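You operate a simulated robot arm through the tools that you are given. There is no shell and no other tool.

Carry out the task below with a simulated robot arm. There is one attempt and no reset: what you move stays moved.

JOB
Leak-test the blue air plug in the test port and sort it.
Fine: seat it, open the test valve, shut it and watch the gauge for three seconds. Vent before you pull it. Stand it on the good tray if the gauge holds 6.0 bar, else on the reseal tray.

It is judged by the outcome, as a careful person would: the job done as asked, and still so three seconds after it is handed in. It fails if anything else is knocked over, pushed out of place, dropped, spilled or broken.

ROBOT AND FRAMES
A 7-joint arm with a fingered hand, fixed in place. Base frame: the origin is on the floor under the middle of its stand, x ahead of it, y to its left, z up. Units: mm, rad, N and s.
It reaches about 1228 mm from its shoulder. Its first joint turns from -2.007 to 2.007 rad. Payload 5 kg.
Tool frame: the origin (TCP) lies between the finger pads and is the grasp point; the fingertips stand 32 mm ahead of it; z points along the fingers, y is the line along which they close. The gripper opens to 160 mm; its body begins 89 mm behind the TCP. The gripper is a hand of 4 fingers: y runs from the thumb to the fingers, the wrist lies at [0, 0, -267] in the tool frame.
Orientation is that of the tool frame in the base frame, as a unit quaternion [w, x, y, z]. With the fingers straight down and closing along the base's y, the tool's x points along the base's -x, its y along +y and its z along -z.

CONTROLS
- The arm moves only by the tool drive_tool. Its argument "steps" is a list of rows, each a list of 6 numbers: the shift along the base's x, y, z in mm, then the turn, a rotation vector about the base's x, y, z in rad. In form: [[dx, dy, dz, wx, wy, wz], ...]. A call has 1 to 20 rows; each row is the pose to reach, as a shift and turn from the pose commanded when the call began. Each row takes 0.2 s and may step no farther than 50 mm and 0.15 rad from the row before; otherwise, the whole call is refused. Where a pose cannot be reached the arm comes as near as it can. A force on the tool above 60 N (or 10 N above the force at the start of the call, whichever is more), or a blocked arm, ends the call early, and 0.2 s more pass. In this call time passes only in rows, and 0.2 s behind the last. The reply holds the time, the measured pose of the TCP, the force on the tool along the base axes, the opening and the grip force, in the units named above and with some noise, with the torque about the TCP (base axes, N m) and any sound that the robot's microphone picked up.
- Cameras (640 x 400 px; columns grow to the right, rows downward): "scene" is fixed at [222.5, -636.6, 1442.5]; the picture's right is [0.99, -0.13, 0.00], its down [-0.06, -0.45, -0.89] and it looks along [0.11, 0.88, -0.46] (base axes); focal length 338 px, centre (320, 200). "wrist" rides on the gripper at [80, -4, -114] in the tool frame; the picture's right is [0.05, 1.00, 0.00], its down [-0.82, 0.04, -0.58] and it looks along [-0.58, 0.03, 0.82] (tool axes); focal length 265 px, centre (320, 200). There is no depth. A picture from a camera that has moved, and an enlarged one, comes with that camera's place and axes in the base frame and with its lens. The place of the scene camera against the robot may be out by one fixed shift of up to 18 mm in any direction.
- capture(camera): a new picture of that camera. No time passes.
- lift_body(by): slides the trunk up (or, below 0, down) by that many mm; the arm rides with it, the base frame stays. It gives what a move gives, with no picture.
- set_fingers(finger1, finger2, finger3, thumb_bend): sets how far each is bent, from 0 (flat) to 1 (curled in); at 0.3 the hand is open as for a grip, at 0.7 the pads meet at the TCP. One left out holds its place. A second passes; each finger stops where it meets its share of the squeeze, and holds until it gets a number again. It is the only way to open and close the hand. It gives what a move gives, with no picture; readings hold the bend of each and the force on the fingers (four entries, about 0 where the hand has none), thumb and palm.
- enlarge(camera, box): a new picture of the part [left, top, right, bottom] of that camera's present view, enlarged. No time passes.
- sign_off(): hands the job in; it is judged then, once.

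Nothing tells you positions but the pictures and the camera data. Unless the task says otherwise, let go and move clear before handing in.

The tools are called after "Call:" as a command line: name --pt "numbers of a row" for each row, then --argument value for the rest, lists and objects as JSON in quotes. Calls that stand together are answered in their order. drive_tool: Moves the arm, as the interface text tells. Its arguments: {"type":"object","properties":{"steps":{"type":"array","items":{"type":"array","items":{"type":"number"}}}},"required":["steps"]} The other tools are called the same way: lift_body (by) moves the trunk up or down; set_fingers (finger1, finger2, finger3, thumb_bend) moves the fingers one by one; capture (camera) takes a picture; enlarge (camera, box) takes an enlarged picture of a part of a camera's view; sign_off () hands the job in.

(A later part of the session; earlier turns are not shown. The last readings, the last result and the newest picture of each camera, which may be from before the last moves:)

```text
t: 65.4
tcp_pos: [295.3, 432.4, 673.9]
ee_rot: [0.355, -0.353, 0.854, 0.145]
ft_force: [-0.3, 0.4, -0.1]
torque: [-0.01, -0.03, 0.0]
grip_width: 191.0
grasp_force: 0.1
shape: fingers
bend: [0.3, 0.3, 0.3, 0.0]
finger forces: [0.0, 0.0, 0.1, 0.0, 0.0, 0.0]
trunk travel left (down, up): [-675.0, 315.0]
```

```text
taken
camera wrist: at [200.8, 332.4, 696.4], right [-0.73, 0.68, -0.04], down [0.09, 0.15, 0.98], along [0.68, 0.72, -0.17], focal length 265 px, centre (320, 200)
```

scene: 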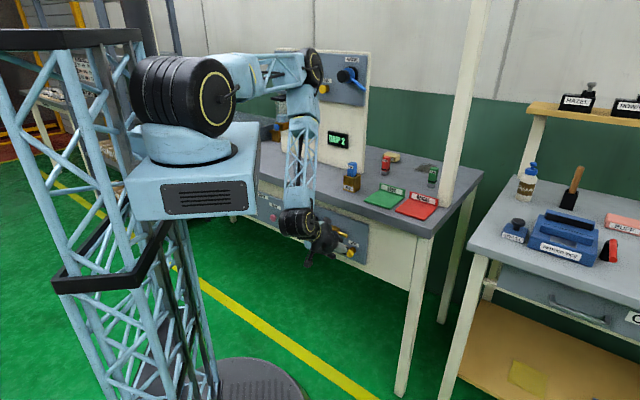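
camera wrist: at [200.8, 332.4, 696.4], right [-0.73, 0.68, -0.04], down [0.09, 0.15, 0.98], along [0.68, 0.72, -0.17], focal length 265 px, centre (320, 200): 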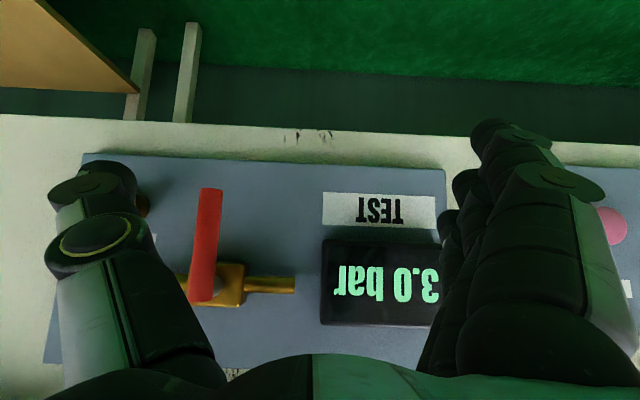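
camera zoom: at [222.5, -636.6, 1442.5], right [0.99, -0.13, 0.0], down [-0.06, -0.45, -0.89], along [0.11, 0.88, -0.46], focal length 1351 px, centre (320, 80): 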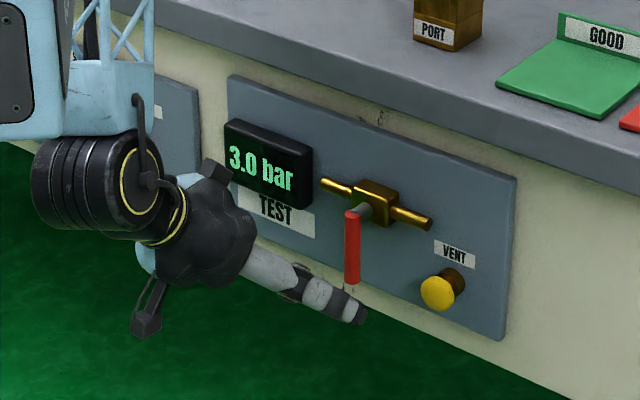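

The gauge has fallen to 3.0 bar with the valve shut. I'll keep watching for the full three seconds.

Call:
drive_tool --pt "0 0 0 0 0 0" --pt "0 0 0 0 0 0" --pt "0 0 0 0 0 0" --pt "0 0 0 0 0 0"

Call:
enlarge --camera "scene" --box '[280, 190, 360, 260]'

Call:
drive_tool --pt "0 0 0 0 0 0" --pt "0 0 0 0 0 0" --pt "0 0 0 0 0 0" --pt "0 0 0 0 0 0" --pt "0 0 0 0 0 0" --pt "0 0 0 0 0 0"

Call:
enlarge --camera "scene" --box '[280, 190, 360, 260]'

Call:
enlarge --camera "scene" --box '[335, 150, 375, 195]'

```text
t: 66.4
tcp_pos: [294.5, 432.3, 672.0]
ee_rot: [0.354, -0.354, 0.853, 0.147]
ft_force: [-1.0, 0.9, 0.4]
torque: [0.0, 0.03, 0.01]
grip_width: 191.2
grasp_force: 0.0
shape: fingers
bend: [0.3, 0.3, 0.3, 0.0]
finger forces: [0.1, 0.0, 0.1, 0.0, 0.0, 0.0]
trunk travel left (down, up): [-675.0, 315.0]
```

```text
5.71 times, centred on (320, 225) of scene
camera zoom: at [222.5, -636.6, 1442.5], right [0.99, -0.13, 0.0], down [-0.06, -0.45, -0.89], along [0.11, 0.88, -0.46], focal length 1931 px, centre (320, 57)
```

zoom: 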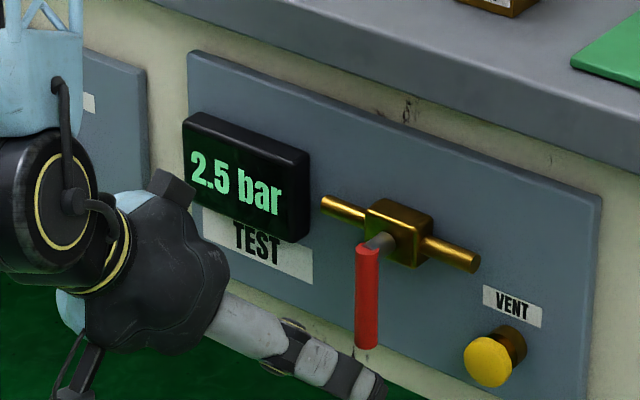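

```text
t: 67.8
tcp_pos: [296.1, 432.3, 672.2]
ee_rot: [0.354, -0.353, 0.853, 0.147]
ft_force: [-0.8, -0.1, -0.1]
torque: [0.01, -0.01, -0.02]
grip_width: 190.8
grasp_force: 0.0
shape: fingers
bend: [0.3, 0.3, 0.3, 0.0]
finger forces: [0.1, 0.1, 0.0, 0.0, 0.0, 0.0]
trunk travel left (down, up): [-675.0, 315.0]
```

```text
5.71 times, centred on (320, 225) of scene
camera zoom: at [222.5, -636.6, 1442.5], right [0.99, -0.13, 0.0], down [-0.06, -0.45, -0.89], along [0.11, 0.88, -0.46], focal length 1931 px, centre (320, 57)
```

zoom: 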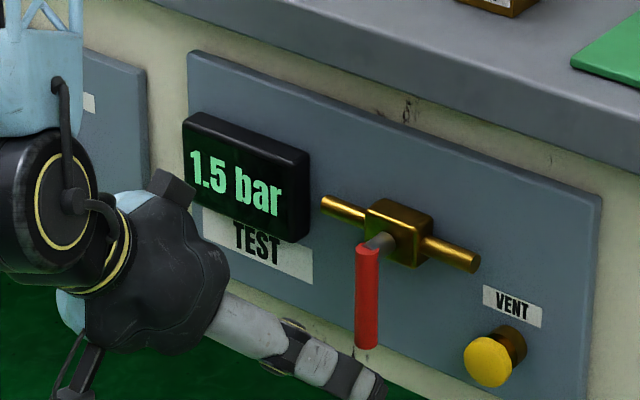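

```text
8.89 times, centred on (355, 172) of scene
camera zoom: at [222.5, -636.6, 1442.5], right [0.99, -0.13, 0.0], down [-0.06, -0.45, -0.89], along [0.11, 0.88, -0.46], focal length 3003 px, centre (9, 444)
```

zoom: 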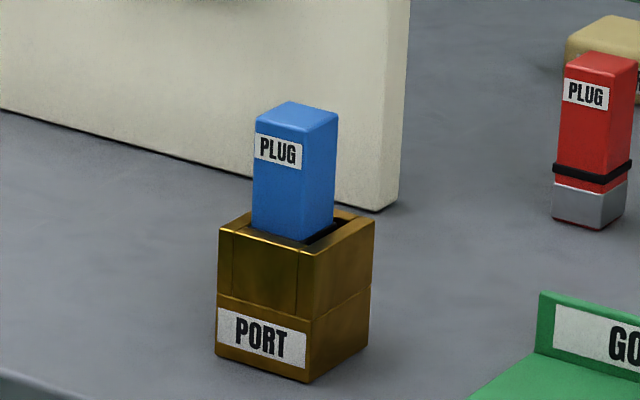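

The reading fell from 4.5 to 1.5 bar in about four seconds, so the gauge is not holding. Before blaming the plug I want to be sure it is fully seated, so I'll look very closely at the port.

Call:
enlarge --camera "scene" --box '[342, 160, 368, 184]'

Call:
enlarge --camera "scene" --box '[376, 145, 402, 181]'

```text
16.00 times, centred on (355, 172) of scene
camera zoom: at [222.5, -636.6, 1442.5], right [0.99, -0.13, 0.0], down [-0.06, -0.45, -0.89], along [0.11, 0.88, -0.46], focal length 5406 px, centre (-240, 648)
```

zoom: 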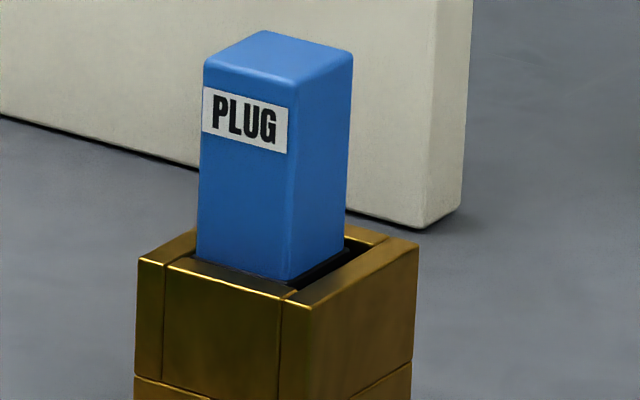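

```text
11.11 times, centred on (389, 163) of scene
camera zoom: at [222.5, -636.6, 1442.5], right [0.99, -0.13, 0.0], down [-0.06, -0.45, -0.89], along [0.11, 0.88, -0.46], focal length 3754 px, centre (-447, 611)
```

zoom: 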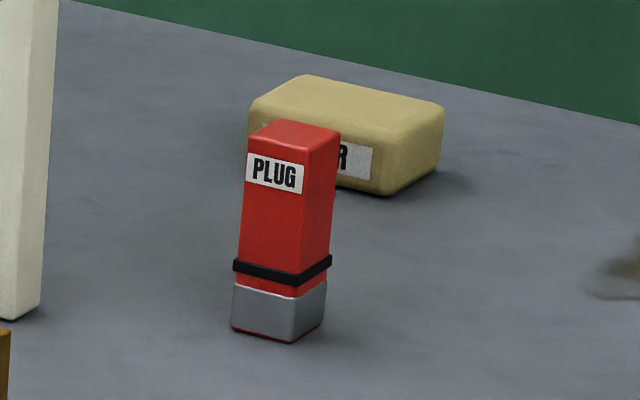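

In the close view the ring sits just below the rim and the plug looks fully home, so the leak appears real. I'll press on it once more before pulling as a final check. First I'll vent, lining up the foremost fingertip with the yellow button.

Call:
drive_tool --pt "12.0 -47.4 0 0 0 0" --pt "41.7 -77.1 0 0 0 0" --pt "71.4 -106.8 0 0 0 0" --pt "101.1 -136.5 0 0 0 0" --pt "130.8 -166.2 -4 0 0 0" --pt "159.8 -195.2 -9 0 0 0"

Call:
capture --camera "wrist"

Call:
capture --camera "scene"

Call:
enlarge --camera "scene" --box '[270, 180, 390, 280]'

```text
t: 69.2
tcp_pos: [455.7, 241.5, 666.2]
ee_rot: [0.354, -0.353, 0.854, 0.147]
ft_force: [0.5, -0.4, -0.4]
torque: [0.01, -0.01, 0.0]
grip_width: 191.0
grasp_force: 0.0
shape: fingers
bend: [0.3, 0.3, 0.3, 0.0]
finger forces: [0.1, 0.1, 0.0, 0.0, 0.0, 0.0]
trunk travel left (down, up): [-675.0, 315.0]
```

```text
taken
camera wrist: at [360.8, 140.6, 688.8], right [-0.73, 0.68, -0.04], down [0.09, 0.15, 0.99], along [0.68, 0.72, -0.17], focal length 265 px, centre (320, 200)
```

wrist: 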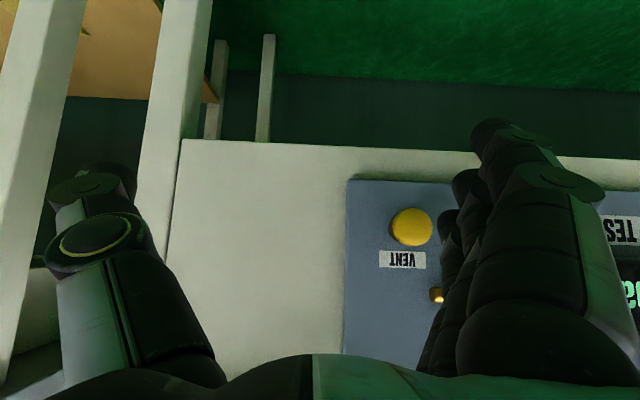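

```text
taken
```

scene: 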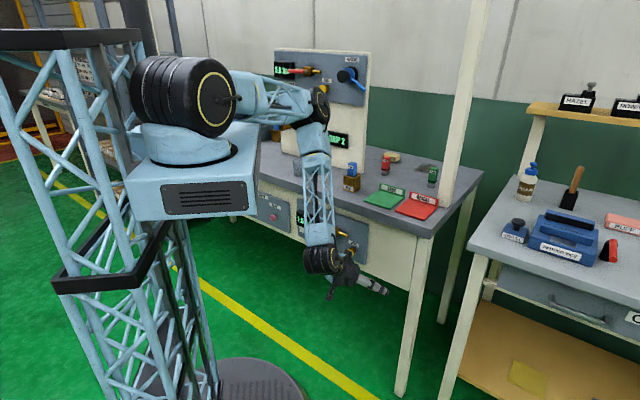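

```text
4.00 times, centred on (330, 230) of scene
camera zoom: at [222.5, -636.6, 1442.5], right [0.99, -0.13, 0.0], down [-0.06, -0.45, -0.89], along [0.11, 0.88, -0.46], focal length 1351 px, centre (280, 80)
```

zoom: 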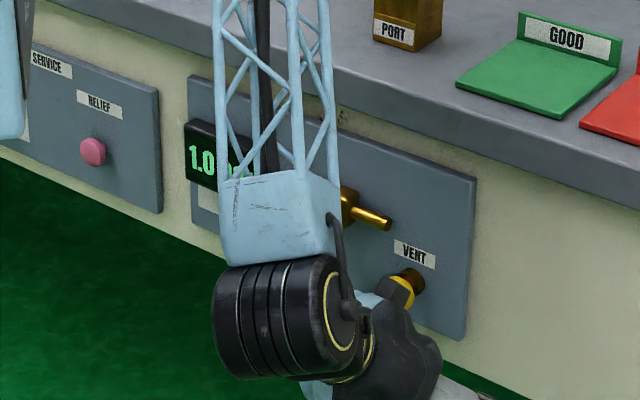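

The gauge is at 1.0 bar and the foremost fingertip is almost in line with the vent button. I'll advance, then press slowly.

Call:
drive_tool --pt "17 11.3 2 0 0 0" --pt "29.7 24 2 0 0 0"

Call:
capture --camera "wrist"

Call:
drive_tool --pt "2 2 0 0 0 0" --pt "4 4 0 0 0 0"

```text
t: 69.8
tcp_pos: [485.6, 264.3, 665.8]
ee_rot: [0.354, -0.353, 0.854, 0.145]
ft_force: [0.7, 0.4, 0.2]
torque: [0.01, -0.01, 0.0]
grip_width: 191.0
grasp_force: 0.1
shape: fingers
bend: [0.3, 0.3, 0.3, 0.0]
finger forces: [0.1, 0.1, 0.0, 0.1, 0.1, 0.0]
trunk travel left (down, up): [-675.0, 315.0]
```

```text
taken
camera wrist: at [390.3, 164.3, 688.9], right [-0.73, 0.68, -0.04], down [0.09, 0.15, 0.98], along [0.68, 0.72, -0.17], focal length 265 px, centre (320, 200)
```

wrist: 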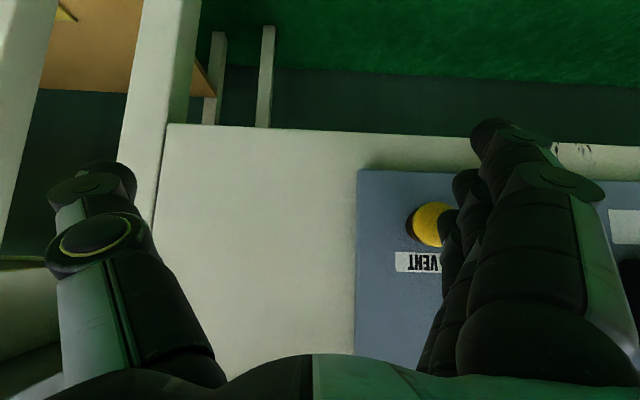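

```text
t: 70.4
tcp_pos: [488.5, 267.1, 665.7]
ee_rot: [0.354, -0.353, 0.854, 0.146]
ft_force: [-0.5, 0.2, -0.3]
torque: [0.0, 0.0, -0.02]
grip_width: 191.1
grasp_force: 0.0
shape: fingers
bend: [0.3, 0.3, 0.3, 0.0]
finger forces: [0.0, 0.0, 0.1, 0.1, 0.1, 0.0]
trunk travel left (down, up): [-675.0, 315.0]
```

Call:
drive_tool --pt "2 2 1 0 0 0" --pt "4.5 4.5 2 0 0 0"

Call:
drive_tool --pt "2 2 0 0 0 0" --pt "4 4 0 0 0 0"

Call:
capture --camera "wrist"

Call:
enlarge --camera "scene" --box '[290, 190, 390, 280]'

```text
t: 71.0
tcp_pos: [493.4, 269.7, 667.7]
ee_rot: [0.353, -0.353, 0.854, 0.146]
ft_force: [-1.2, -1.4, -0.8]
torque: [-0.06, -0.03, 0.24]
grip_width: 191.0
grasp_force: 0.7
shape: fingers
bend: [0.3, 0.3, 0.3, 0.0]
finger forces: [0.0, 0.0, 1.8, 0.0, 0.0, 0.1]
trunk travel left (down, up): [-675.0, 315.0]
heard: click
```

```text
t: 71.6
tcp_pos: [495.9, 272.9, 667.7]
ee_rot: [0.355, -0.353, 0.853, 0.146]
ft_force: [-4.2, -8.3, 0.0]
torque: [0.03, -0.02, 0.84]
grip_width: 190.9
grasp_force: 4.2
shape: fingers
bend: [0.3, 0.3, 0.29, 0.0]
finger forces: [0.0, 0.0, 9.4, 0.0, 0.0, 0.0]
trunk travel left (down, up): [-675.0, 315.0]
```

```text
taken
camera wrist: at [402.2, 172.8, 691.2], right [-0.73, 0.68, -0.04], down [0.09, 0.15, 0.98], along [0.68, 0.72, -0.17], focal length 265 px, centre (320, 200)
```

wrist: 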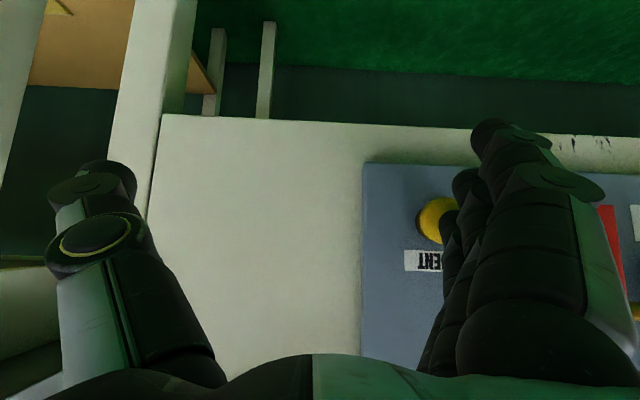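

```text
4.44 times, centred on (340, 235) of scene
camera zoom: at [222.5, -636.6, 1442.5], right [0.99, -0.13, 0.0], down [-0.06, -0.45, -0.89], along [0.11, 0.88, -0.46], focal length 1502 px, centre (231, 44)
```

zoom: 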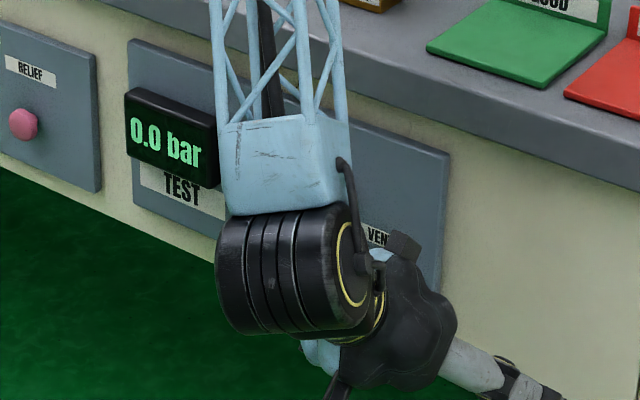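

A click was heard and the gauge reads 0.0 bar, so the line is vented. I'll back off from the button.

Call:
drive_tool --pt "-15 -15 0 0 0 0" --pt "-36 -36 0 0 0 0"

Call:
set_fingers --finger1 0.3 --finger2 0.3 --finger3 0.3 --thumb_bend 0.3

Call:
capture --camera "wrist"

Call:
enlarge --camera "scene" --box '[290, 190, 390, 280]'

```text
t: 72.2
tcp_pos: [460.7, 236.8, 668.0]
ee_rot: [0.354, -0.353, 0.853, 0.146]
ft_force: [-0.8, 0.0, -0.8]
torque: [0.0, -0.01, 0.02]
grip_width: 190.8
grasp_force: 0.0
shape: fingers
bend: [0.3, 0.3, 0.3, 0.0]
finger forces: [0.0, 0.1, 0.1, 0.0, 0.0, 0.0]
trunk travel left (down, up): [-675.0, 315.0]
```

```text
t: 73.2
tcp_pos: [461.4, 236.9, 668.4]
ee_rot: [0.354, -0.353, 0.854, 0.146]
ft_force: [0.4, 0.1, 0.2]
torque: [0.02, -0.02, 0.0]
grip_width: 171.1
grasp_force: 0.1
shape: fingers
bend: [0.3, 0.3, 0.3, 0.3]
finger forces: [0.0, 0.0, 0.1, 0.1, 0.1, 0.0]
trunk travel left (down, up): [-675.0, 315.0]
```

```text
taken
camera wrist: at [367.2, 137.0, 690.9], right [-0.73, 0.68, -0.04], down [0.09, 0.15, 0.98], along [0.68, 0.72, -0.17], focal length 265 px, centre (320, 200)
```

wrist: 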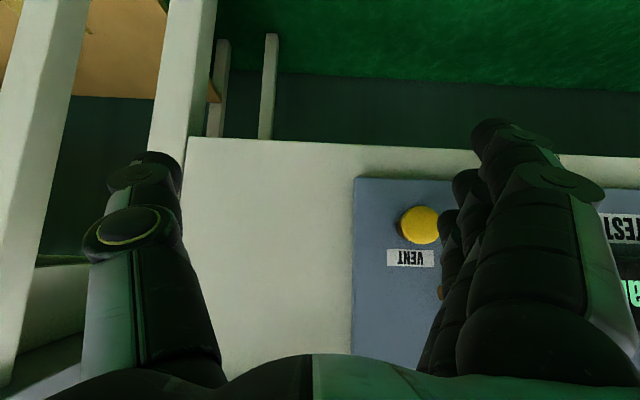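

```text
4.44 times, centred on (340, 235) of scene
camera zoom: at [222.5, -636.6, 1442.5], right [0.99, -0.13, 0.0], down [-0.06, -0.45, -0.89], along [0.11, 0.88, -0.46], focal length 1502 px, centre (231, 44)
```

zoom: 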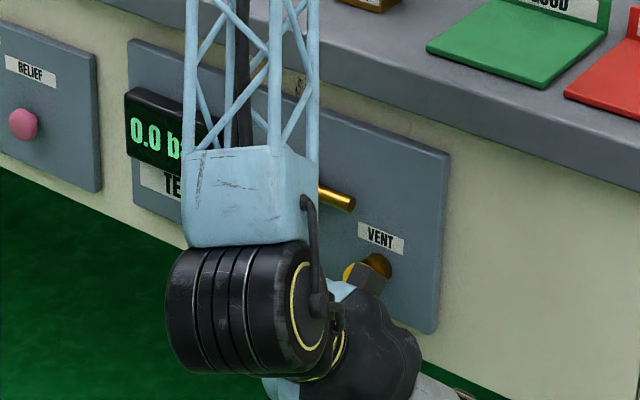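

The line is fully vented with the valve shut. Now I'll raise the hand in front of the bench back to working height.

Call:
drive_tool --pt "-8.5 11.3 42 0 0 0" --pt "-17 22.6 84 0 0 0" --pt "-25.5 33.9 126 0 0 0" --pt "-34 45.2 168 0 0 0" --pt "-42.5 56.5 210 0 0 0" --pt "-51 67.8 252 0 0 0"

Call:
capture --camera "scene"

```text
t: 74.6
tcp_pos: [414.7, 311.5, 910.8]
ee_rot: [0.354, -0.352, 0.854, 0.146]
ft_force: [0.2, -0.7, -0.3]
torque: [0.02, -0.02, 0.01]
grip_width: 171.3
grasp_force: 0.2
shape: fingers
bend: [0.3, 0.3, 0.3, 0.3]
finger forces: [0.0, 0.0, 0.1, 0.0, 0.0, 0.1]
out of reach, approached as far as the arm can: row 6
trunk travel left (down, up): [-675.0, 315.0]
```

```text
taken
```

scene: 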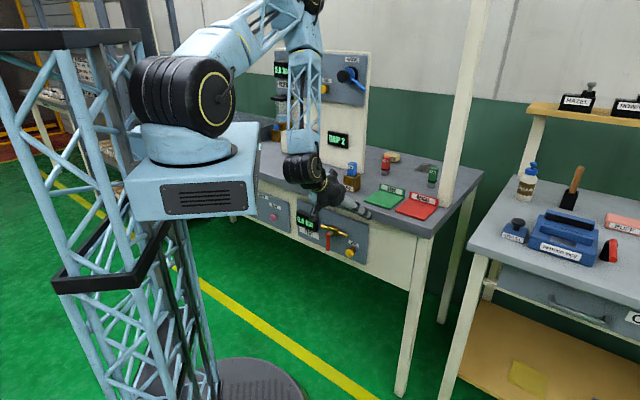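

Call:
drive_tool --pt "24.7 3.5 12 0 0 0" --pt "49.5 7.1 30 0 0 0" --pt "72.8 9.2 55 0 0 0" --pt "81.3 17.7 85 0 0 0"

Call:
capture --camera "scene"

```text
t: 75.6
tcp_pos: [496.0, 328.4, 1000.4]
ee_rot: [0.354, -0.353, 0.853, 0.147]
ft_force: [-0.7, -0.4, -0.7]
torque: [0.05, 0.01, 0.0]
grip_width: 171.3
grasp_force: 0.1
shape: fingers
bend: [0.3, 0.3, 0.3, 0.3]
finger forces: [0.0, 0.0, 0.0, 0.0, 0.0, 0.1]
trunk travel left (down, up): [-675.0, 315.0]
```

```text
taken
```

scene: 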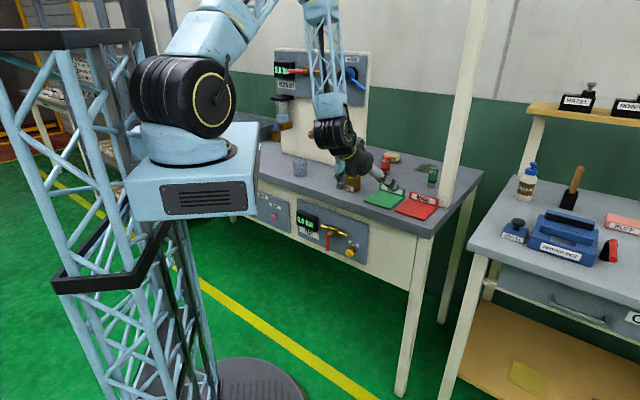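

Call:
drive_tool --pt "0 0 12 -0.0925 0.0925 0" --pt "0 0 24 -0.185 0.185 0" --pt "0 0 36 -0.2775 0.2775 0" --pt "0 0 48 -0.37 0.37 0" --pt "0 0 60 -0.4625 0.4625 0" --pt "0 0 72 -0.555 0.555 0"

Call:
capture --camera "wrist"

```text
t: 77.0
tcp_pos: [490.2, 341.8, 1071.0]
ee_rot: [0.0, -0.394, 0.919, 0.001]
ft_force: [3.6, -2.0, 0.6]
torque: [0.3, 0.34, -0.02]
grip_width: 171.3
grasp_force: 0.1
shape: fingers
bend: [0.3, 0.3, 0.3, 0.3]
finger forces: [0.0, 0.1, 0.0, 0.1, 0.0, 0.0]
trunk travel left (down, up): [-675.0, 315.0]
```

```text
taken
camera wrist: at [437.4, 280.5, 1183.7], right [-0.76, 0.65, 0.0], down [0.53, 0.62, 0.58], along [0.38, 0.44, -0.82], focal length 265 px, centre (320, 200)
```

wrist: 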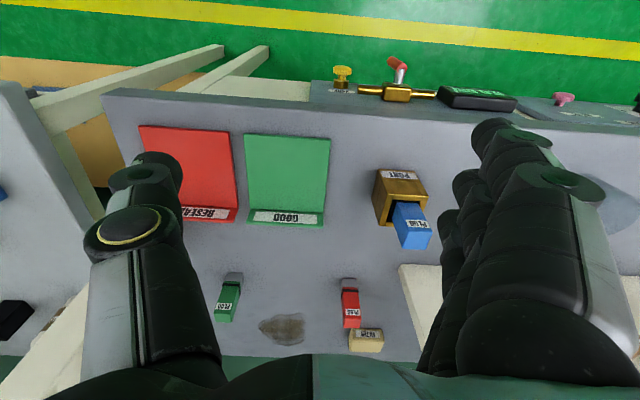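

Call:
drive_tool --pt "0 0 0 0 0 0"

Call:
capture --camera "scene"

```text
t: 77.4
tcp_pos: [496.9, 331.6, 1071.0]
ee_rot: [0.001, -0.382, 0.924, 0.0]
ft_force: [0.6, 0.4, 0.0]
torque: [-0.02, 0.02, 0.02]
grip_width: 170.8
grasp_force: 0.1
shape: fingers
bend: [0.3, 0.3, 0.3, 0.3]
finger forces: [0.0, 0.0, 0.1, 0.1, 0.0, 0.1]
trunk travel left (down, up): [-675.0, 315.0]
```

```text
taken
```

scene: 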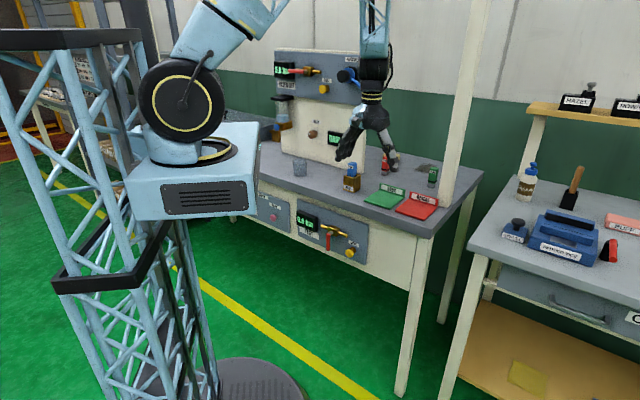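

The arm just needed to settle. It's now vertical over the front with everything undisturbed. I'll take a fresh view to locate the plug, port and RESEAL tray in this orientation.

Call:
capture --camera "wrist"

Call:
enlarge --camera "wrist" --box '[100, 100, 460, 330]'

```text
taken
camera wrist: at [443.4, 271.0, 1183.6], right [-0.74, 0.67, 0.0], down [0.55, 0.61, 0.58], along [0.39, 0.43, -0.82], focal length 265 px, centre (320, 200)
```

wrist: 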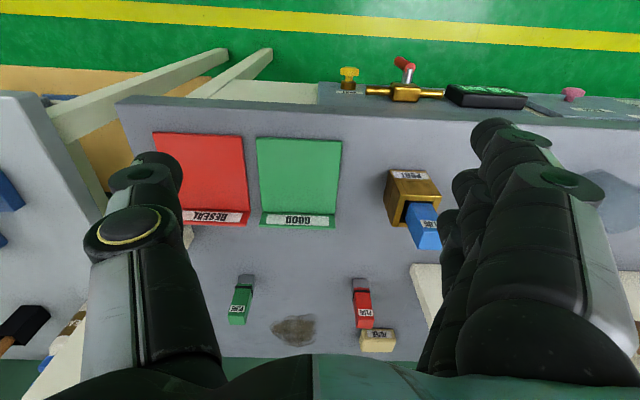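

```text
1.74 times, centred on (280, 215) of wrist
camera zoom: at [443.4, 271.0, 1183.6], right [-0.74, 0.67, 0.0], down [0.55, 0.61, 0.58], along [0.39, 0.43, -0.82], focal length 462 px, centre (390, 174)
```

zoom: 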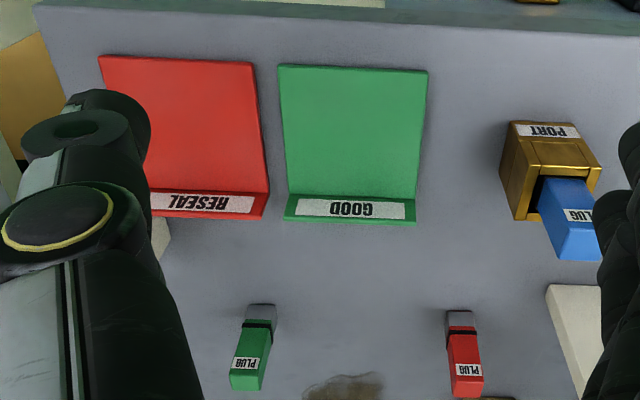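

The RESEAL tray spans about u 207–309, v 625–735, so its centre is near (258, 676) in bench coordinates. I'll go over the plug and, as a seating check, press it again before drawing conclusions.

Call:
drive_tool --pt "-2.9 39.5 5 0 0 0" --pt "-5.8 79 8 0 0 0" --pt "-8.8 118.5 10 0 0 0" --pt "-11.7 158 10 0 0 0"

Call:
set_fingers --finger1 0.74 --finger2 0.74 --finger3 0.74 --thumb_bend 0.74

Call:
capture --camera "wrist"

```text
t: 78.4
tcp_pos: [485.0, 490.0, 1080.1]
ee_rot: [0.001, -0.382, 0.924, -0.001]
ft_force: [0.2, -0.3, 0.0]
torque: [-0.02, 0.0, 0.02]
grip_width: 170.9
grasp_force: 0.0
shape: fingers
bend: [0.3, 0.3, 0.3, 0.3]
finger forces: [0.0, 0.0, 0.0, 0.0, 0.0, 0.1]
trunk travel left (down, up): [-675.0, 315.0]
```

```text
t: 79.4
tcp_pos: [485.8, 488.5, 1080.3]
ee_rot: [0.001, -0.382, 0.924, 0.0]
ft_force: [-0.1, 0.0, 0.3]
torque: [0.02, 0.01, -0.01]
grip_width: 17.7
grasp_force: 0.1
shape: fingers
bend: [0.74, 0.72, 0.74, 0.72]
finger forces: [0.0, 0.1, 0.0, 0.1, 0.0, 0.1]
trunk travel left (down, up): [-675.0, 315.0]
```

```text
taken
camera wrist: at [431.8, 428.1, 1194.5], right [-0.74, 0.67, 0.0], down [0.55, 0.61, 0.58], along [0.39, 0.43, -0.82], focal length 265 px, centre (320, 200)
```

wrist: 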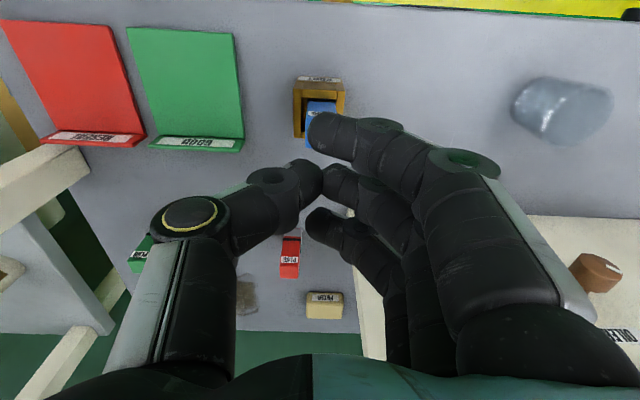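

Call:
drive_tool --pt "0 2 -25 0 0 0" --pt "0 2 -45 0 0 0" --pt "0 2 -55 0 0 0"

Call:
drive_tool --pt "0 0 -3 0 0 0" --pt "0 0 -6 0 0 0"

Call:
enlarge --camera "scene" --box '[325, 130, 385, 195]'

```text
t: 80.2
tcp_pos: [485.1, 489.2, 1024.8]
ee_rot: [0.0, -0.383, 0.924, 0.001]
ft_force: [-0.4, 0.3, -0.5]
torque: [-0.03, 0.01, 0.01]
grip_width: 17.9
grasp_force: 0.1
shape: fingers
bend: [0.74, 0.72, 0.74, 0.72]
finger forces: [0.0, 0.1, 0.1, 0.0, 0.0, 0.1]
trunk travel left (down, up): [-675.0, 315.0]
```

```text
t: 80.8
tcp_pos: [485.4, 489.4, 1018.3]
ee_rot: [0.001, -0.382, 0.924, 0.001]
ft_force: [0.6, -2.4, 9.8]
torque: [-0.17, -0.08, 0.03]
grip_width: 17.5
grasp_force: 8.1
shape: fingers
bend: [0.74, 0.73, 0.74, 0.73]
finger forces: [0.0, 0.1, 0.1, 0.1, 15.7, 0.1]
trunk travel left (down, up): [-675.0, 315.0]
```

```text
6.15 times, centred on (355, 162) of scene
camera zoom: at [222.5, -636.6, 1442.5], right [0.99, -0.13, 0.0], down [-0.06, -0.45, -0.89], along [0.11, 0.88, -0.46], focal length 2079 px, centre (105, 431)
```

zoom: 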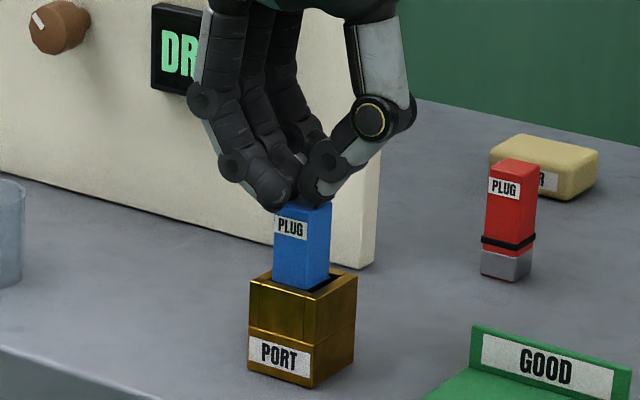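

Call:
drive_tool --pt "0 0 -2 0 0 0"

Call:
drive_tool --pt "0 0 -2 0 0 0"

Call:
drive_tool --pt "0 0 -1.5 0 0 0"

```text
t: 81.2
tcp_pos: [485.9, 489.2, 1019.5]
ee_rot: [0.001, -0.382, 0.924, 0.0]
ft_force: [2.8, -5.1, 22.8]
torque: [-0.3, -0.22, 0.0]
grip_width: 17.3
grasp_force: 14.1
shape: fingers
bend: [0.74, 0.73, 0.74, 0.73]
finger forces: [0.0, 0.0, 0.0, 0.1, 28.8, 0.0]
trunk travel left (down, up): [-675.0, 315.0]
```

```text
t: 81.6
tcp_pos: [486.8, 488.5, 1017.6]
ee_rot: [0.002, -0.382, 0.924, 0.001]
ft_force: [4.4, -5.6, 37.5]
torque: [-0.46, -0.31, 0.04]
grip_width: 17.2
grasp_force: 21.2
shape: fingers
bend: [0.74, 0.73, 0.74, 0.74]
finger forces: [0.0, 0.0, 0.0, 0.0, 42.6, 0.1]
trunk travel left (down, up): [-675.0, 315.0]
```

```text
t: 82.0
tcp_pos: [486.7, 488.5, 1018.1]
ee_rot: [0.003, -0.382, 0.924, 0.002]
ft_force: [9.2, -4.2, 52.5]
torque: [-0.51, -0.41, 0.04]
grip_width: 16.9
grasp_force: 27.2
shape: fingers
bend: [0.74, 0.74, 0.74, 0.74]
finger forces: [0.0, 0.0, 0.1, 0.1, 53.6, 0.0]
trunk travel left (down, up): [-675.0, 315.0]
```

At 52 N the plug does not move at all, so it is definitely seated and the leak is genuine. It goes to RESEAL. I'll lift off, open the hand and line up to pull it.

Call:
drive_tool --pt "0 0 12 0 0 0" --pt "0 0 40 0 0 0" --pt "0 0 72 0 0 0"

Call:
set_fingers --finger1 0.3 --finger2 0.3 --finger3 0.3 --thumb_bend 0.3

Call:
capture --camera "wrist"

Call:
enlarge --camera "wrist" --box '[260, 60, 380, 180]'

Call:
enlarge --camera "scene" --box '[290, 190, 390, 280]'

```text
t: 82.8
tcp_pos: [485.5, 488.0, 1083.8]
ee_rot: [0.0, -0.383, 0.924, 0.0]
ft_force: [-0.2, -0.8, -0.1]
torque: [0.05, -0.03, -0.02]
grip_width: 17.4
grasp_force: 0.0
shape: fingers
bend: [0.74, 0.73, 0.74, 0.73]
finger forces: [0.0, 0.1, 0.1, 0.1, 0.0, 0.0]
trunk travel left (down, up): [-675.0, 315.0]
```

```text
t: 83.8
tcp_pos: [487.8, 487.7, 1083.9]
ee_rot: [0.001, -0.383, 0.924, 0.0]
ft_force: [-0.1, 0.1, 0.0]
torque: [0.02, 0.02, -0.03]
grip_width: 170.2
grasp_force: 0.1
shape: fingers
bend: [0.3, 0.3, 0.3, 0.3]
finger forces: [0.1, 0.0, 0.0, 0.0, 0.1, 0.1]
trunk travel left (down, up): [-675.0, 315.0]
```

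```text
taken
camera wrist: at [432.1, 427.6, 1197.5], right [-0.74, 0.67, 0.0], down [0.55, 0.61, 0.58], along [0.39, 0.43, -0.82], focal length 265 px, centre (320, 200)
```

wrist: 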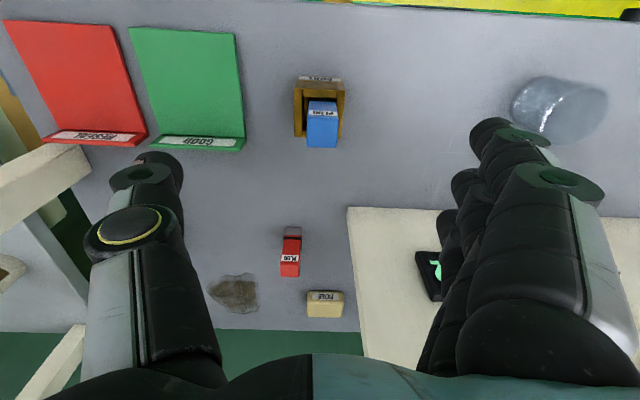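

```text
3.33 times, centred on (320, 120) of wrist
camera zoom: at [432.1, 427.6, 1197.5], right [-0.74, 0.67, 0.0], down [0.55, 0.61, 0.58], along [0.39, 0.43, -0.82], focal length 885 px, centre (320, 467)
```

zoom: 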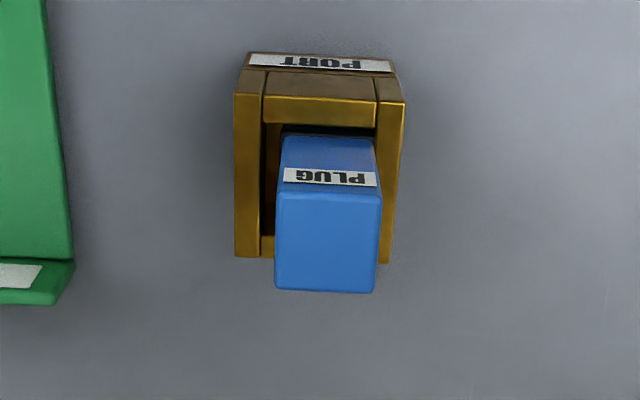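

```text
4.44 times, centred on (340, 235) of scene
camera zoom: at [222.5, -636.6, 1442.5], right [0.99, -0.13, 0.0], down [-0.06, -0.45, -0.89], along [0.11, 0.88, -0.46], focal length 1502 px, centre (231, 44)
```

zoom: 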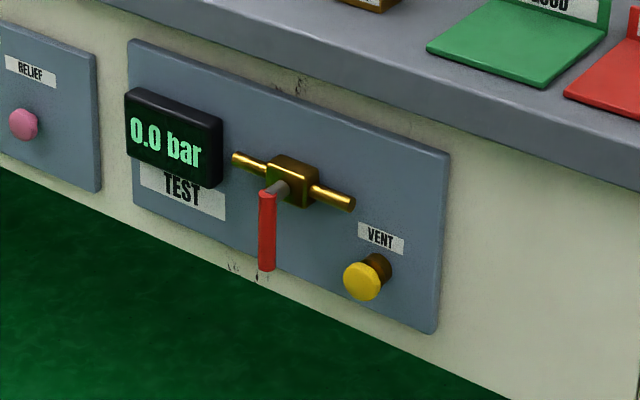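

The gauge is at 0.0, the lever is down and nothing has shifted. The plug centre is within 2 mm of the grasp axis, so I'll descend with the hand open around it.

Call:
drive_tool --pt "-1.2 1.4 -30 0 0 0" --pt "-1.2 1.4 -60 0 0 0" --pt "-1.2 1.4 -85 0 0 0" --pt "-1.2 1.4 -100 0 0 0"

Call:
capture --camera "wrist"

Call:
enlarge --camera "wrist" --box '[240, 100, 400, 260]'

```text
t: 84.8
tcp_pos: [486.9, 489.8, 986.0]
ee_rot: [0.002, -0.383, 0.924, 0.0]
ft_force: [0.6, -0.3, 0.0]
torque: [-0.02, 0.02, 0.01]
grip_width: 170.5
grasp_force: 0.2
shape: fingers
bend: [0.3, 0.3, 0.3, 0.3]
finger forces: [0.1, 0.1, 0.0, 0.0, 0.0, 0.0]
trunk travel left (down, up): [-675.0, 315.0]
```

```text
taken
camera wrist: at [432.4, 430.9, 1098.8], right [-0.74, 0.67, 0.0], down [0.55, 0.61, 0.58], along [0.39, 0.43, -0.82], focal length 265 px, centre (320, 200)
```

wrist: 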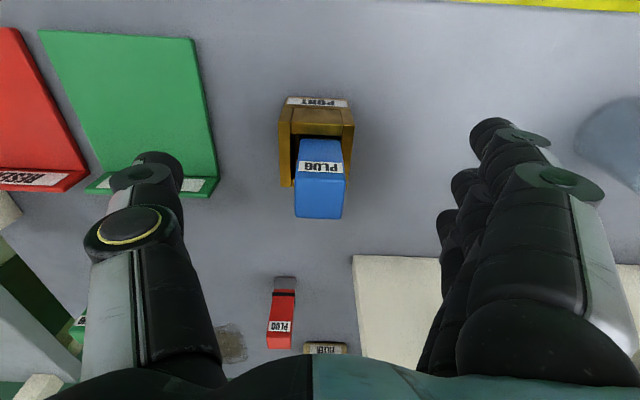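

```text
2.50 times, centred on (320, 180) of wrist
camera zoom: at [432.4, 430.9, 1098.8], right [-0.74, 0.67, 0.0], down [0.55, 0.61, 0.58], along [0.39, 0.43, -0.82], focal length 664 px, centre (320, 250)
```

zoom: 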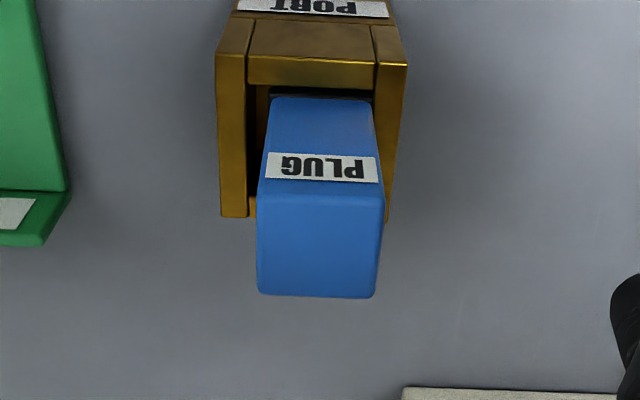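

Call:
drive_tool --pt "-1.2 -1.2 -3 0 0 0" --pt "-1.2 -1.2 -6 0 0 0" --pt "-1.2 -1.2 -6 0 0 0"

Call:
set_fingers --finger1 0.4 --finger2 0.6 --finger3 0.4 --thumb_bend 0.6

Call:
enlarge --camera "wrist" --box '[240, 100, 400, 260]'

Call:
enlarge --camera "scene" --box '[325, 130, 385, 195]'

```text
t: 85.6
tcp_pos: [483.8, 490.8, 980.0]
ee_rot: [0.001, -0.383, 0.924, 0.0]
ft_force: [1.4, 0.3, 0.1]
torque: [0.01, -0.01, 0.02]
grip_width: 170.1
grasp_force: 0.0
shape: fingers
bend: [0.3, 0.3, 0.3, 0.3]
finger forces: [0.0, 0.0, 0.0, 0.0, 0.1, 0.1]
trunk travel left (down, up): [-675.0, 315.0]
```

```text
t: 86.6
tcp_pos: [484.4, 489.5, 979.5]
ee_rot: [0.001, -0.382, 0.924, 0.0]
ft_force: [0.5, -0.8, 0.2]
torque: [-0.01, -0.01, -0.01]
grip_width: 92.6
grasp_force: 0.0
shape: fingers
bend: [0.4, 0.6, 0.4, 0.6]
finger forces: [0.0, 0.1, 0.0, 0.1, 0.0, 0.1]
trunk travel left (down, up): [-675.0, 315.0]
```

```text
2.50 times, centred on (320, 180) of wrist
camera zoom: at [430.0, 429.7, 1093.3], right [-0.74, 0.67, 0.0], down [0.55, 0.61, 0.58], along [0.39, 0.43, -0.82], focal length 664 px, centre (320, 250)
```

zoom: 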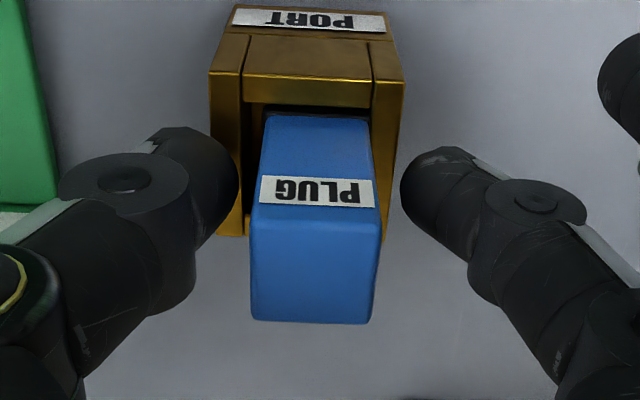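

```text
6.15 times, centred on (355, 162) of scene
camera zoom: at [222.5, -636.6, 1442.5], right [0.99, -0.13, 0.0], down [-0.06, -0.45, -0.89], along [0.11, 0.88, -0.46], focal length 2079 px, centre (105, 431)
```

zoom: 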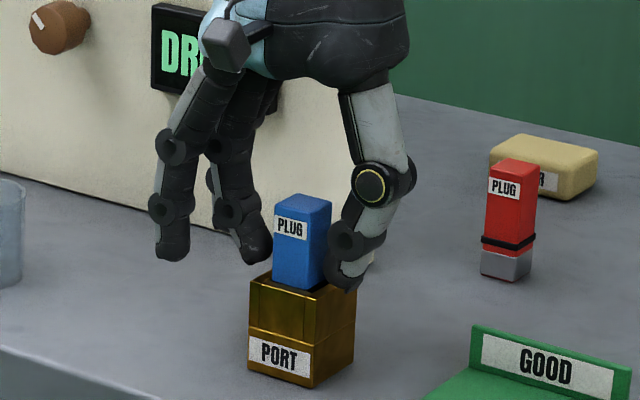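

Call:
drive_tool --pt "0.8 -0.8 0 0 0 0"

Call:
set_fingers --finger2 0.66 --thumb_bend 0.655

Call:
enlarge --camera "wrist" --box '[240, 100, 400, 260]'

```text
t: 87.0
tcp_pos: [484.8, 488.3, 979.4]
ee_rot: [0.001, -0.383, 0.924, 0.001]
ft_force: [-0.8, 0.3, 0.7]
torque: [0.0, 0.0, -0.01]
grip_width: 92.3
grasp_force: 0.0
shape: fingers
bend: [0.4, 0.6, 0.4, 0.6]
finger forces: [0.0, 0.1, 0.0, 0.1, 0.0, 0.0]
trunk travel left (down, up): [-675.0, 315.0]
```

```text
t: 88.0
tcp_pos: [485.2, 488.0, 980.1]
ee_rot: [0.001, -0.383, 0.924, 0.0]
ft_force: [-0.7, 0.2, -0.5]
torque: [0.01, -0.01, -0.04]
grip_width: 85.1
grasp_force: 1.9
shape: fingers
bend: [0.4, 0.64, 0.4, 0.64]
finger forces: [0.0, 2.0, 0.1, 0.0, 1.9, 0.1]
trunk travel left (down, up): [-675.0, 315.0]
```

```text
2.50 times, centred on (320, 180) of wrist
camera zoom: at [431.3, 428.6, 1093.1], right [-0.74, 0.67, 0.0], down [0.55, 0.61, 0.58], along [0.39, 0.43, -0.82], focal length 664 px, centre (320, 250)
```

zoom: 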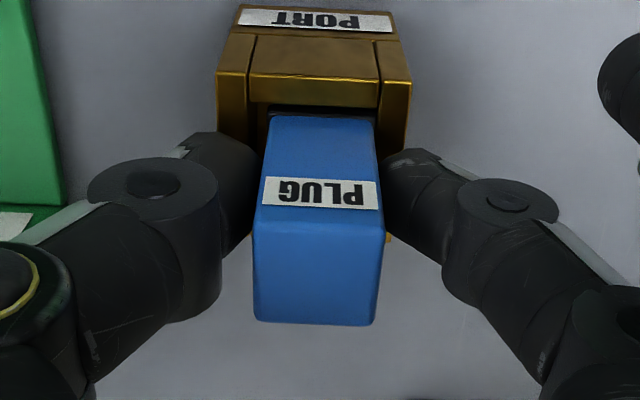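

Call:
set_fingers --finger2 0.69 --thumb_bend 0.67

Call:
enlarge --camera "wrist" --box '[240, 100, 400, 260]'

```text
t: 89.0
tcp_pos: [485.3, 488.2, 980.3]
ee_rot: [0.001, -0.383, 0.924, 0.0]
ft_force: [-0.5, -0.1, -0.6]
torque: [0.01, -0.01, 0.01]
grip_width: 84.1
grasp_force: 4.9
shape: fingers
bend: [0.4, 0.64, 0.4, 0.65]
finger forces: [0.0, 4.8, 0.0, 0.1, 4.9, 0.1]
trunk travel left (down, up): [-675.0, 315.0]
```

```text
2.50 times, centred on (320, 180) of wrist
camera zoom: at [431.3, 428.6, 1093.1], right [-0.74, 0.67, 0.0], down [0.55, 0.61, 0.58], along [0.39, 0.43, -0.82], focal length 664 px, centre (320, 250)
```

zoom: 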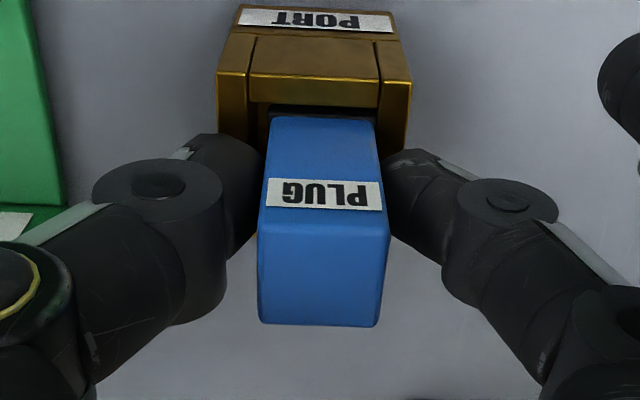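

Gripped at 5 N with the plug upright. I'll pull it straight up slowly.

Call:
drive_tool --pt "0 0 3 0 0 0" --pt "0 0 8 0 0 0" --pt "0 0 15 0 0 0" --pt "0 0 25 0 0 0" --pt "0 0 40 0 0 0" --pt "0 0 60 0 0 0" --pt "0 0 75 0 0 0"

Call:
enlarge --camera "wrist" --box '[240, 100, 400, 260]'

Call:
enlarge --camera "scene" --box '[325, 110, 385, 195]'

```text
t: 90.6
tcp_pos: [484.7, 487.3, 1054.8]
ee_rot: [0.001, -0.383, 0.924, 0.001]
ft_force: [-0.1, 0.0, -0.9]
torque: [0.01, 0.0, -0.03]
grip_width: 84.3
grasp_force: 5.1
shape: fingers
bend: [0.4, 0.64, 0.4, 0.65]
finger forces: [0.1, 4.9, 0.1, 0.1, 4.9, 0.0]
trunk travel left (down, up): [-675.0, 315.0]
```

```text
2.50 times, centred on (320, 180) of wrist
camera zoom: at [431.1, 428.1, 1168.3], right [-0.74, 0.67, 0.0], down [0.55, 0.61, 0.58], along [0.39, 0.43, -0.82], focal length 664 px, centre (320, 250)
```

zoom: 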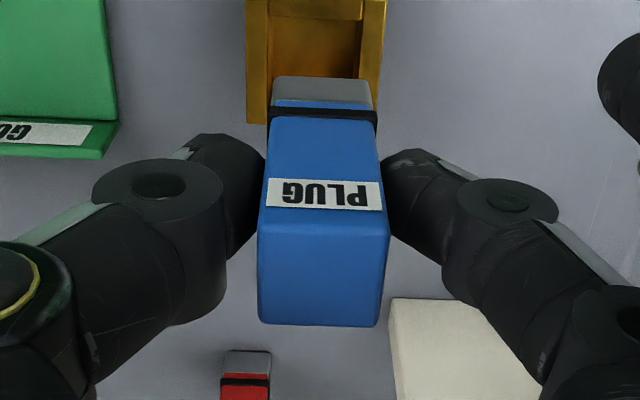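

```text
4.71 times, centred on (355, 152) of scene
camera zoom: at [222.5, -636.6, 1442.5], right [0.99, -0.13, 0.0], down [-0.06, -0.45, -0.89], along [0.11, 0.88, -0.46], focal length 1590 px, centre (155, 424)
```

zoom: 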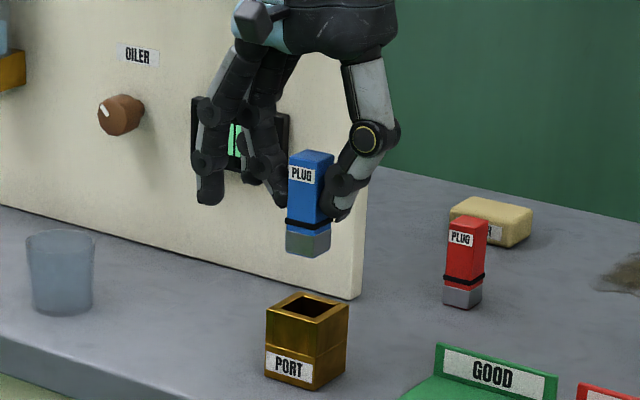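

The plug came out cleanly. I'll carry it high toward the RESEAL tray and check clearance to the post on the way.

Call:
drive_tool --pt "27.8 -33 0 0 0 0" --pt "55.6 -66 0 0 0 0" --pt "83.4 -99 0 0 0 0" --pt "111.2 -132 0 0 0 0"

Call:
capture --camera "wrist"

Call:
capture --camera "scene"

```text
t: 91.6
tcp_pos: [596.5, 354.1, 1057.6]
ee_rot: [0.0, -0.383, 0.924, 0.0]
ft_force: [0.1, 0.5, -1.5]
torque: [0.01, -0.01, -0.04]
grip_width: 83.8
grasp_force: 5.0
shape: fingers
bend: [0.4, 0.64, 0.4, 0.66]
finger forces: [0.0, 4.9, 0.1, 0.0, 5.0, 0.1]
trunk travel left (down, up): [-675.0, 315.0]
```

```text
taken
camera wrist: at [543.1, 294.6, 1169.9], right [-0.74, 0.67, 0.0], down [0.55, 0.61, 0.58], along [0.39, 0.43, -0.82], focal length 265 px, centre (320, 200)
```

wrist: 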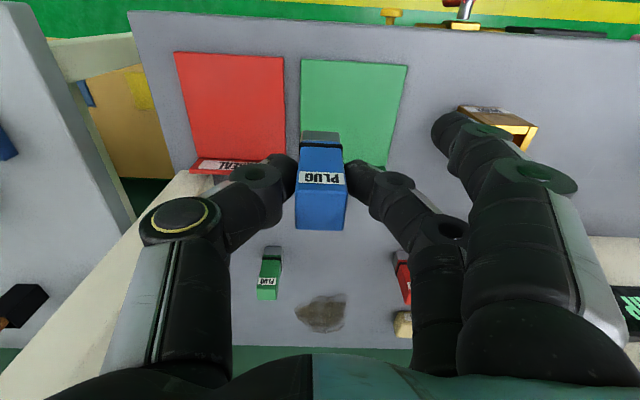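

```text
taken
```

scene: 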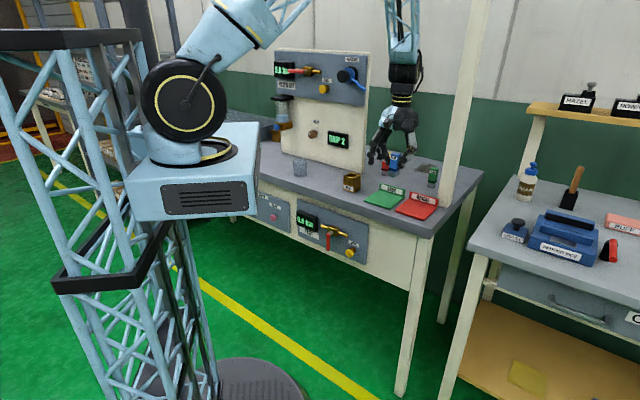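

Clear path: the post is at v≥759, well behind where the hand will be (v≈667). I'll move the last 84 mm over the RESEAL tray.

Call:
drive_tool --pt "27.9 -31.5 0 0 0 0" --pt "56.1 -63.1 0 0 0 0" --pt "56.1 -63.1 0 0 0 0"

Call:
capture --camera "wrist"

Call:
enlarge --camera "scene" --box '[360, 90, 480, 230]'

```text
t: 92.4
tcp_pos: [651.1, 292.6, 1057.3]
ee_rot: [0.001, -0.382, 0.924, 0.001]
ft_force: [-0.7, 0.5, 0.6]
torque: [-0.02, -0.01, 0.0]
grip_width: 83.6
grasp_force: 5.0
shape: fingers
bend: [0.4, 0.64, 0.4, 0.66]
finger forces: [0.0, 4.9, 0.0, 0.0, 4.9, 0.0]
trunk travel left (down, up): [-675.0, 315.0]
```

```text
taken
camera wrist: at [597.2, 232.6, 1169.2], right [-0.74, 0.67, 0.0], down [0.55, 0.61, 0.58], along [0.39, 0.43, -0.82], focal length 265 px, centre (320, 200)
```

wrist: 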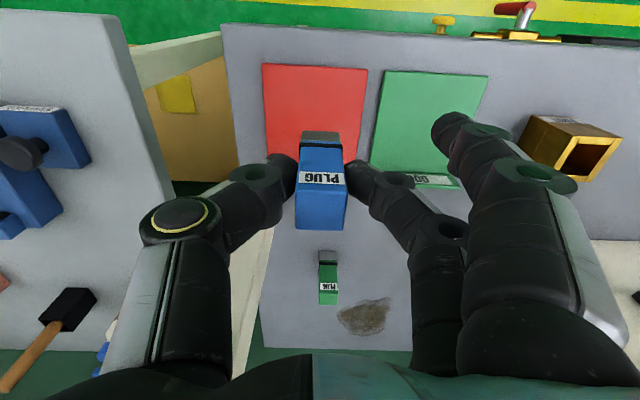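

```text
2.86 times, centred on (420, 160) of scene
camera zoom: at [222.5, -636.6, 1442.5], right [0.99, -0.13, 0.0], down [-0.06, -0.45, -0.89], along [0.11, 0.88, -0.46], focal length 965 px, centre (34, 314)
```

zoom: 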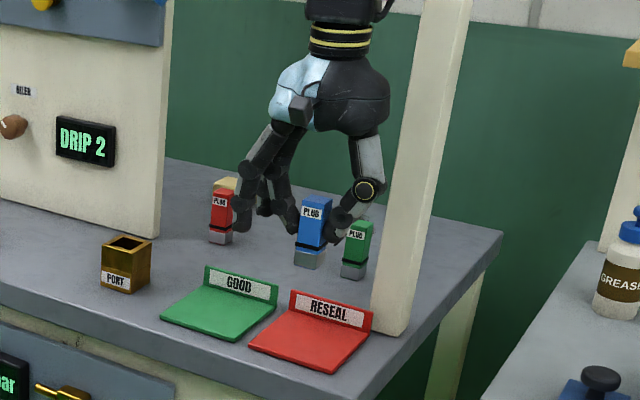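

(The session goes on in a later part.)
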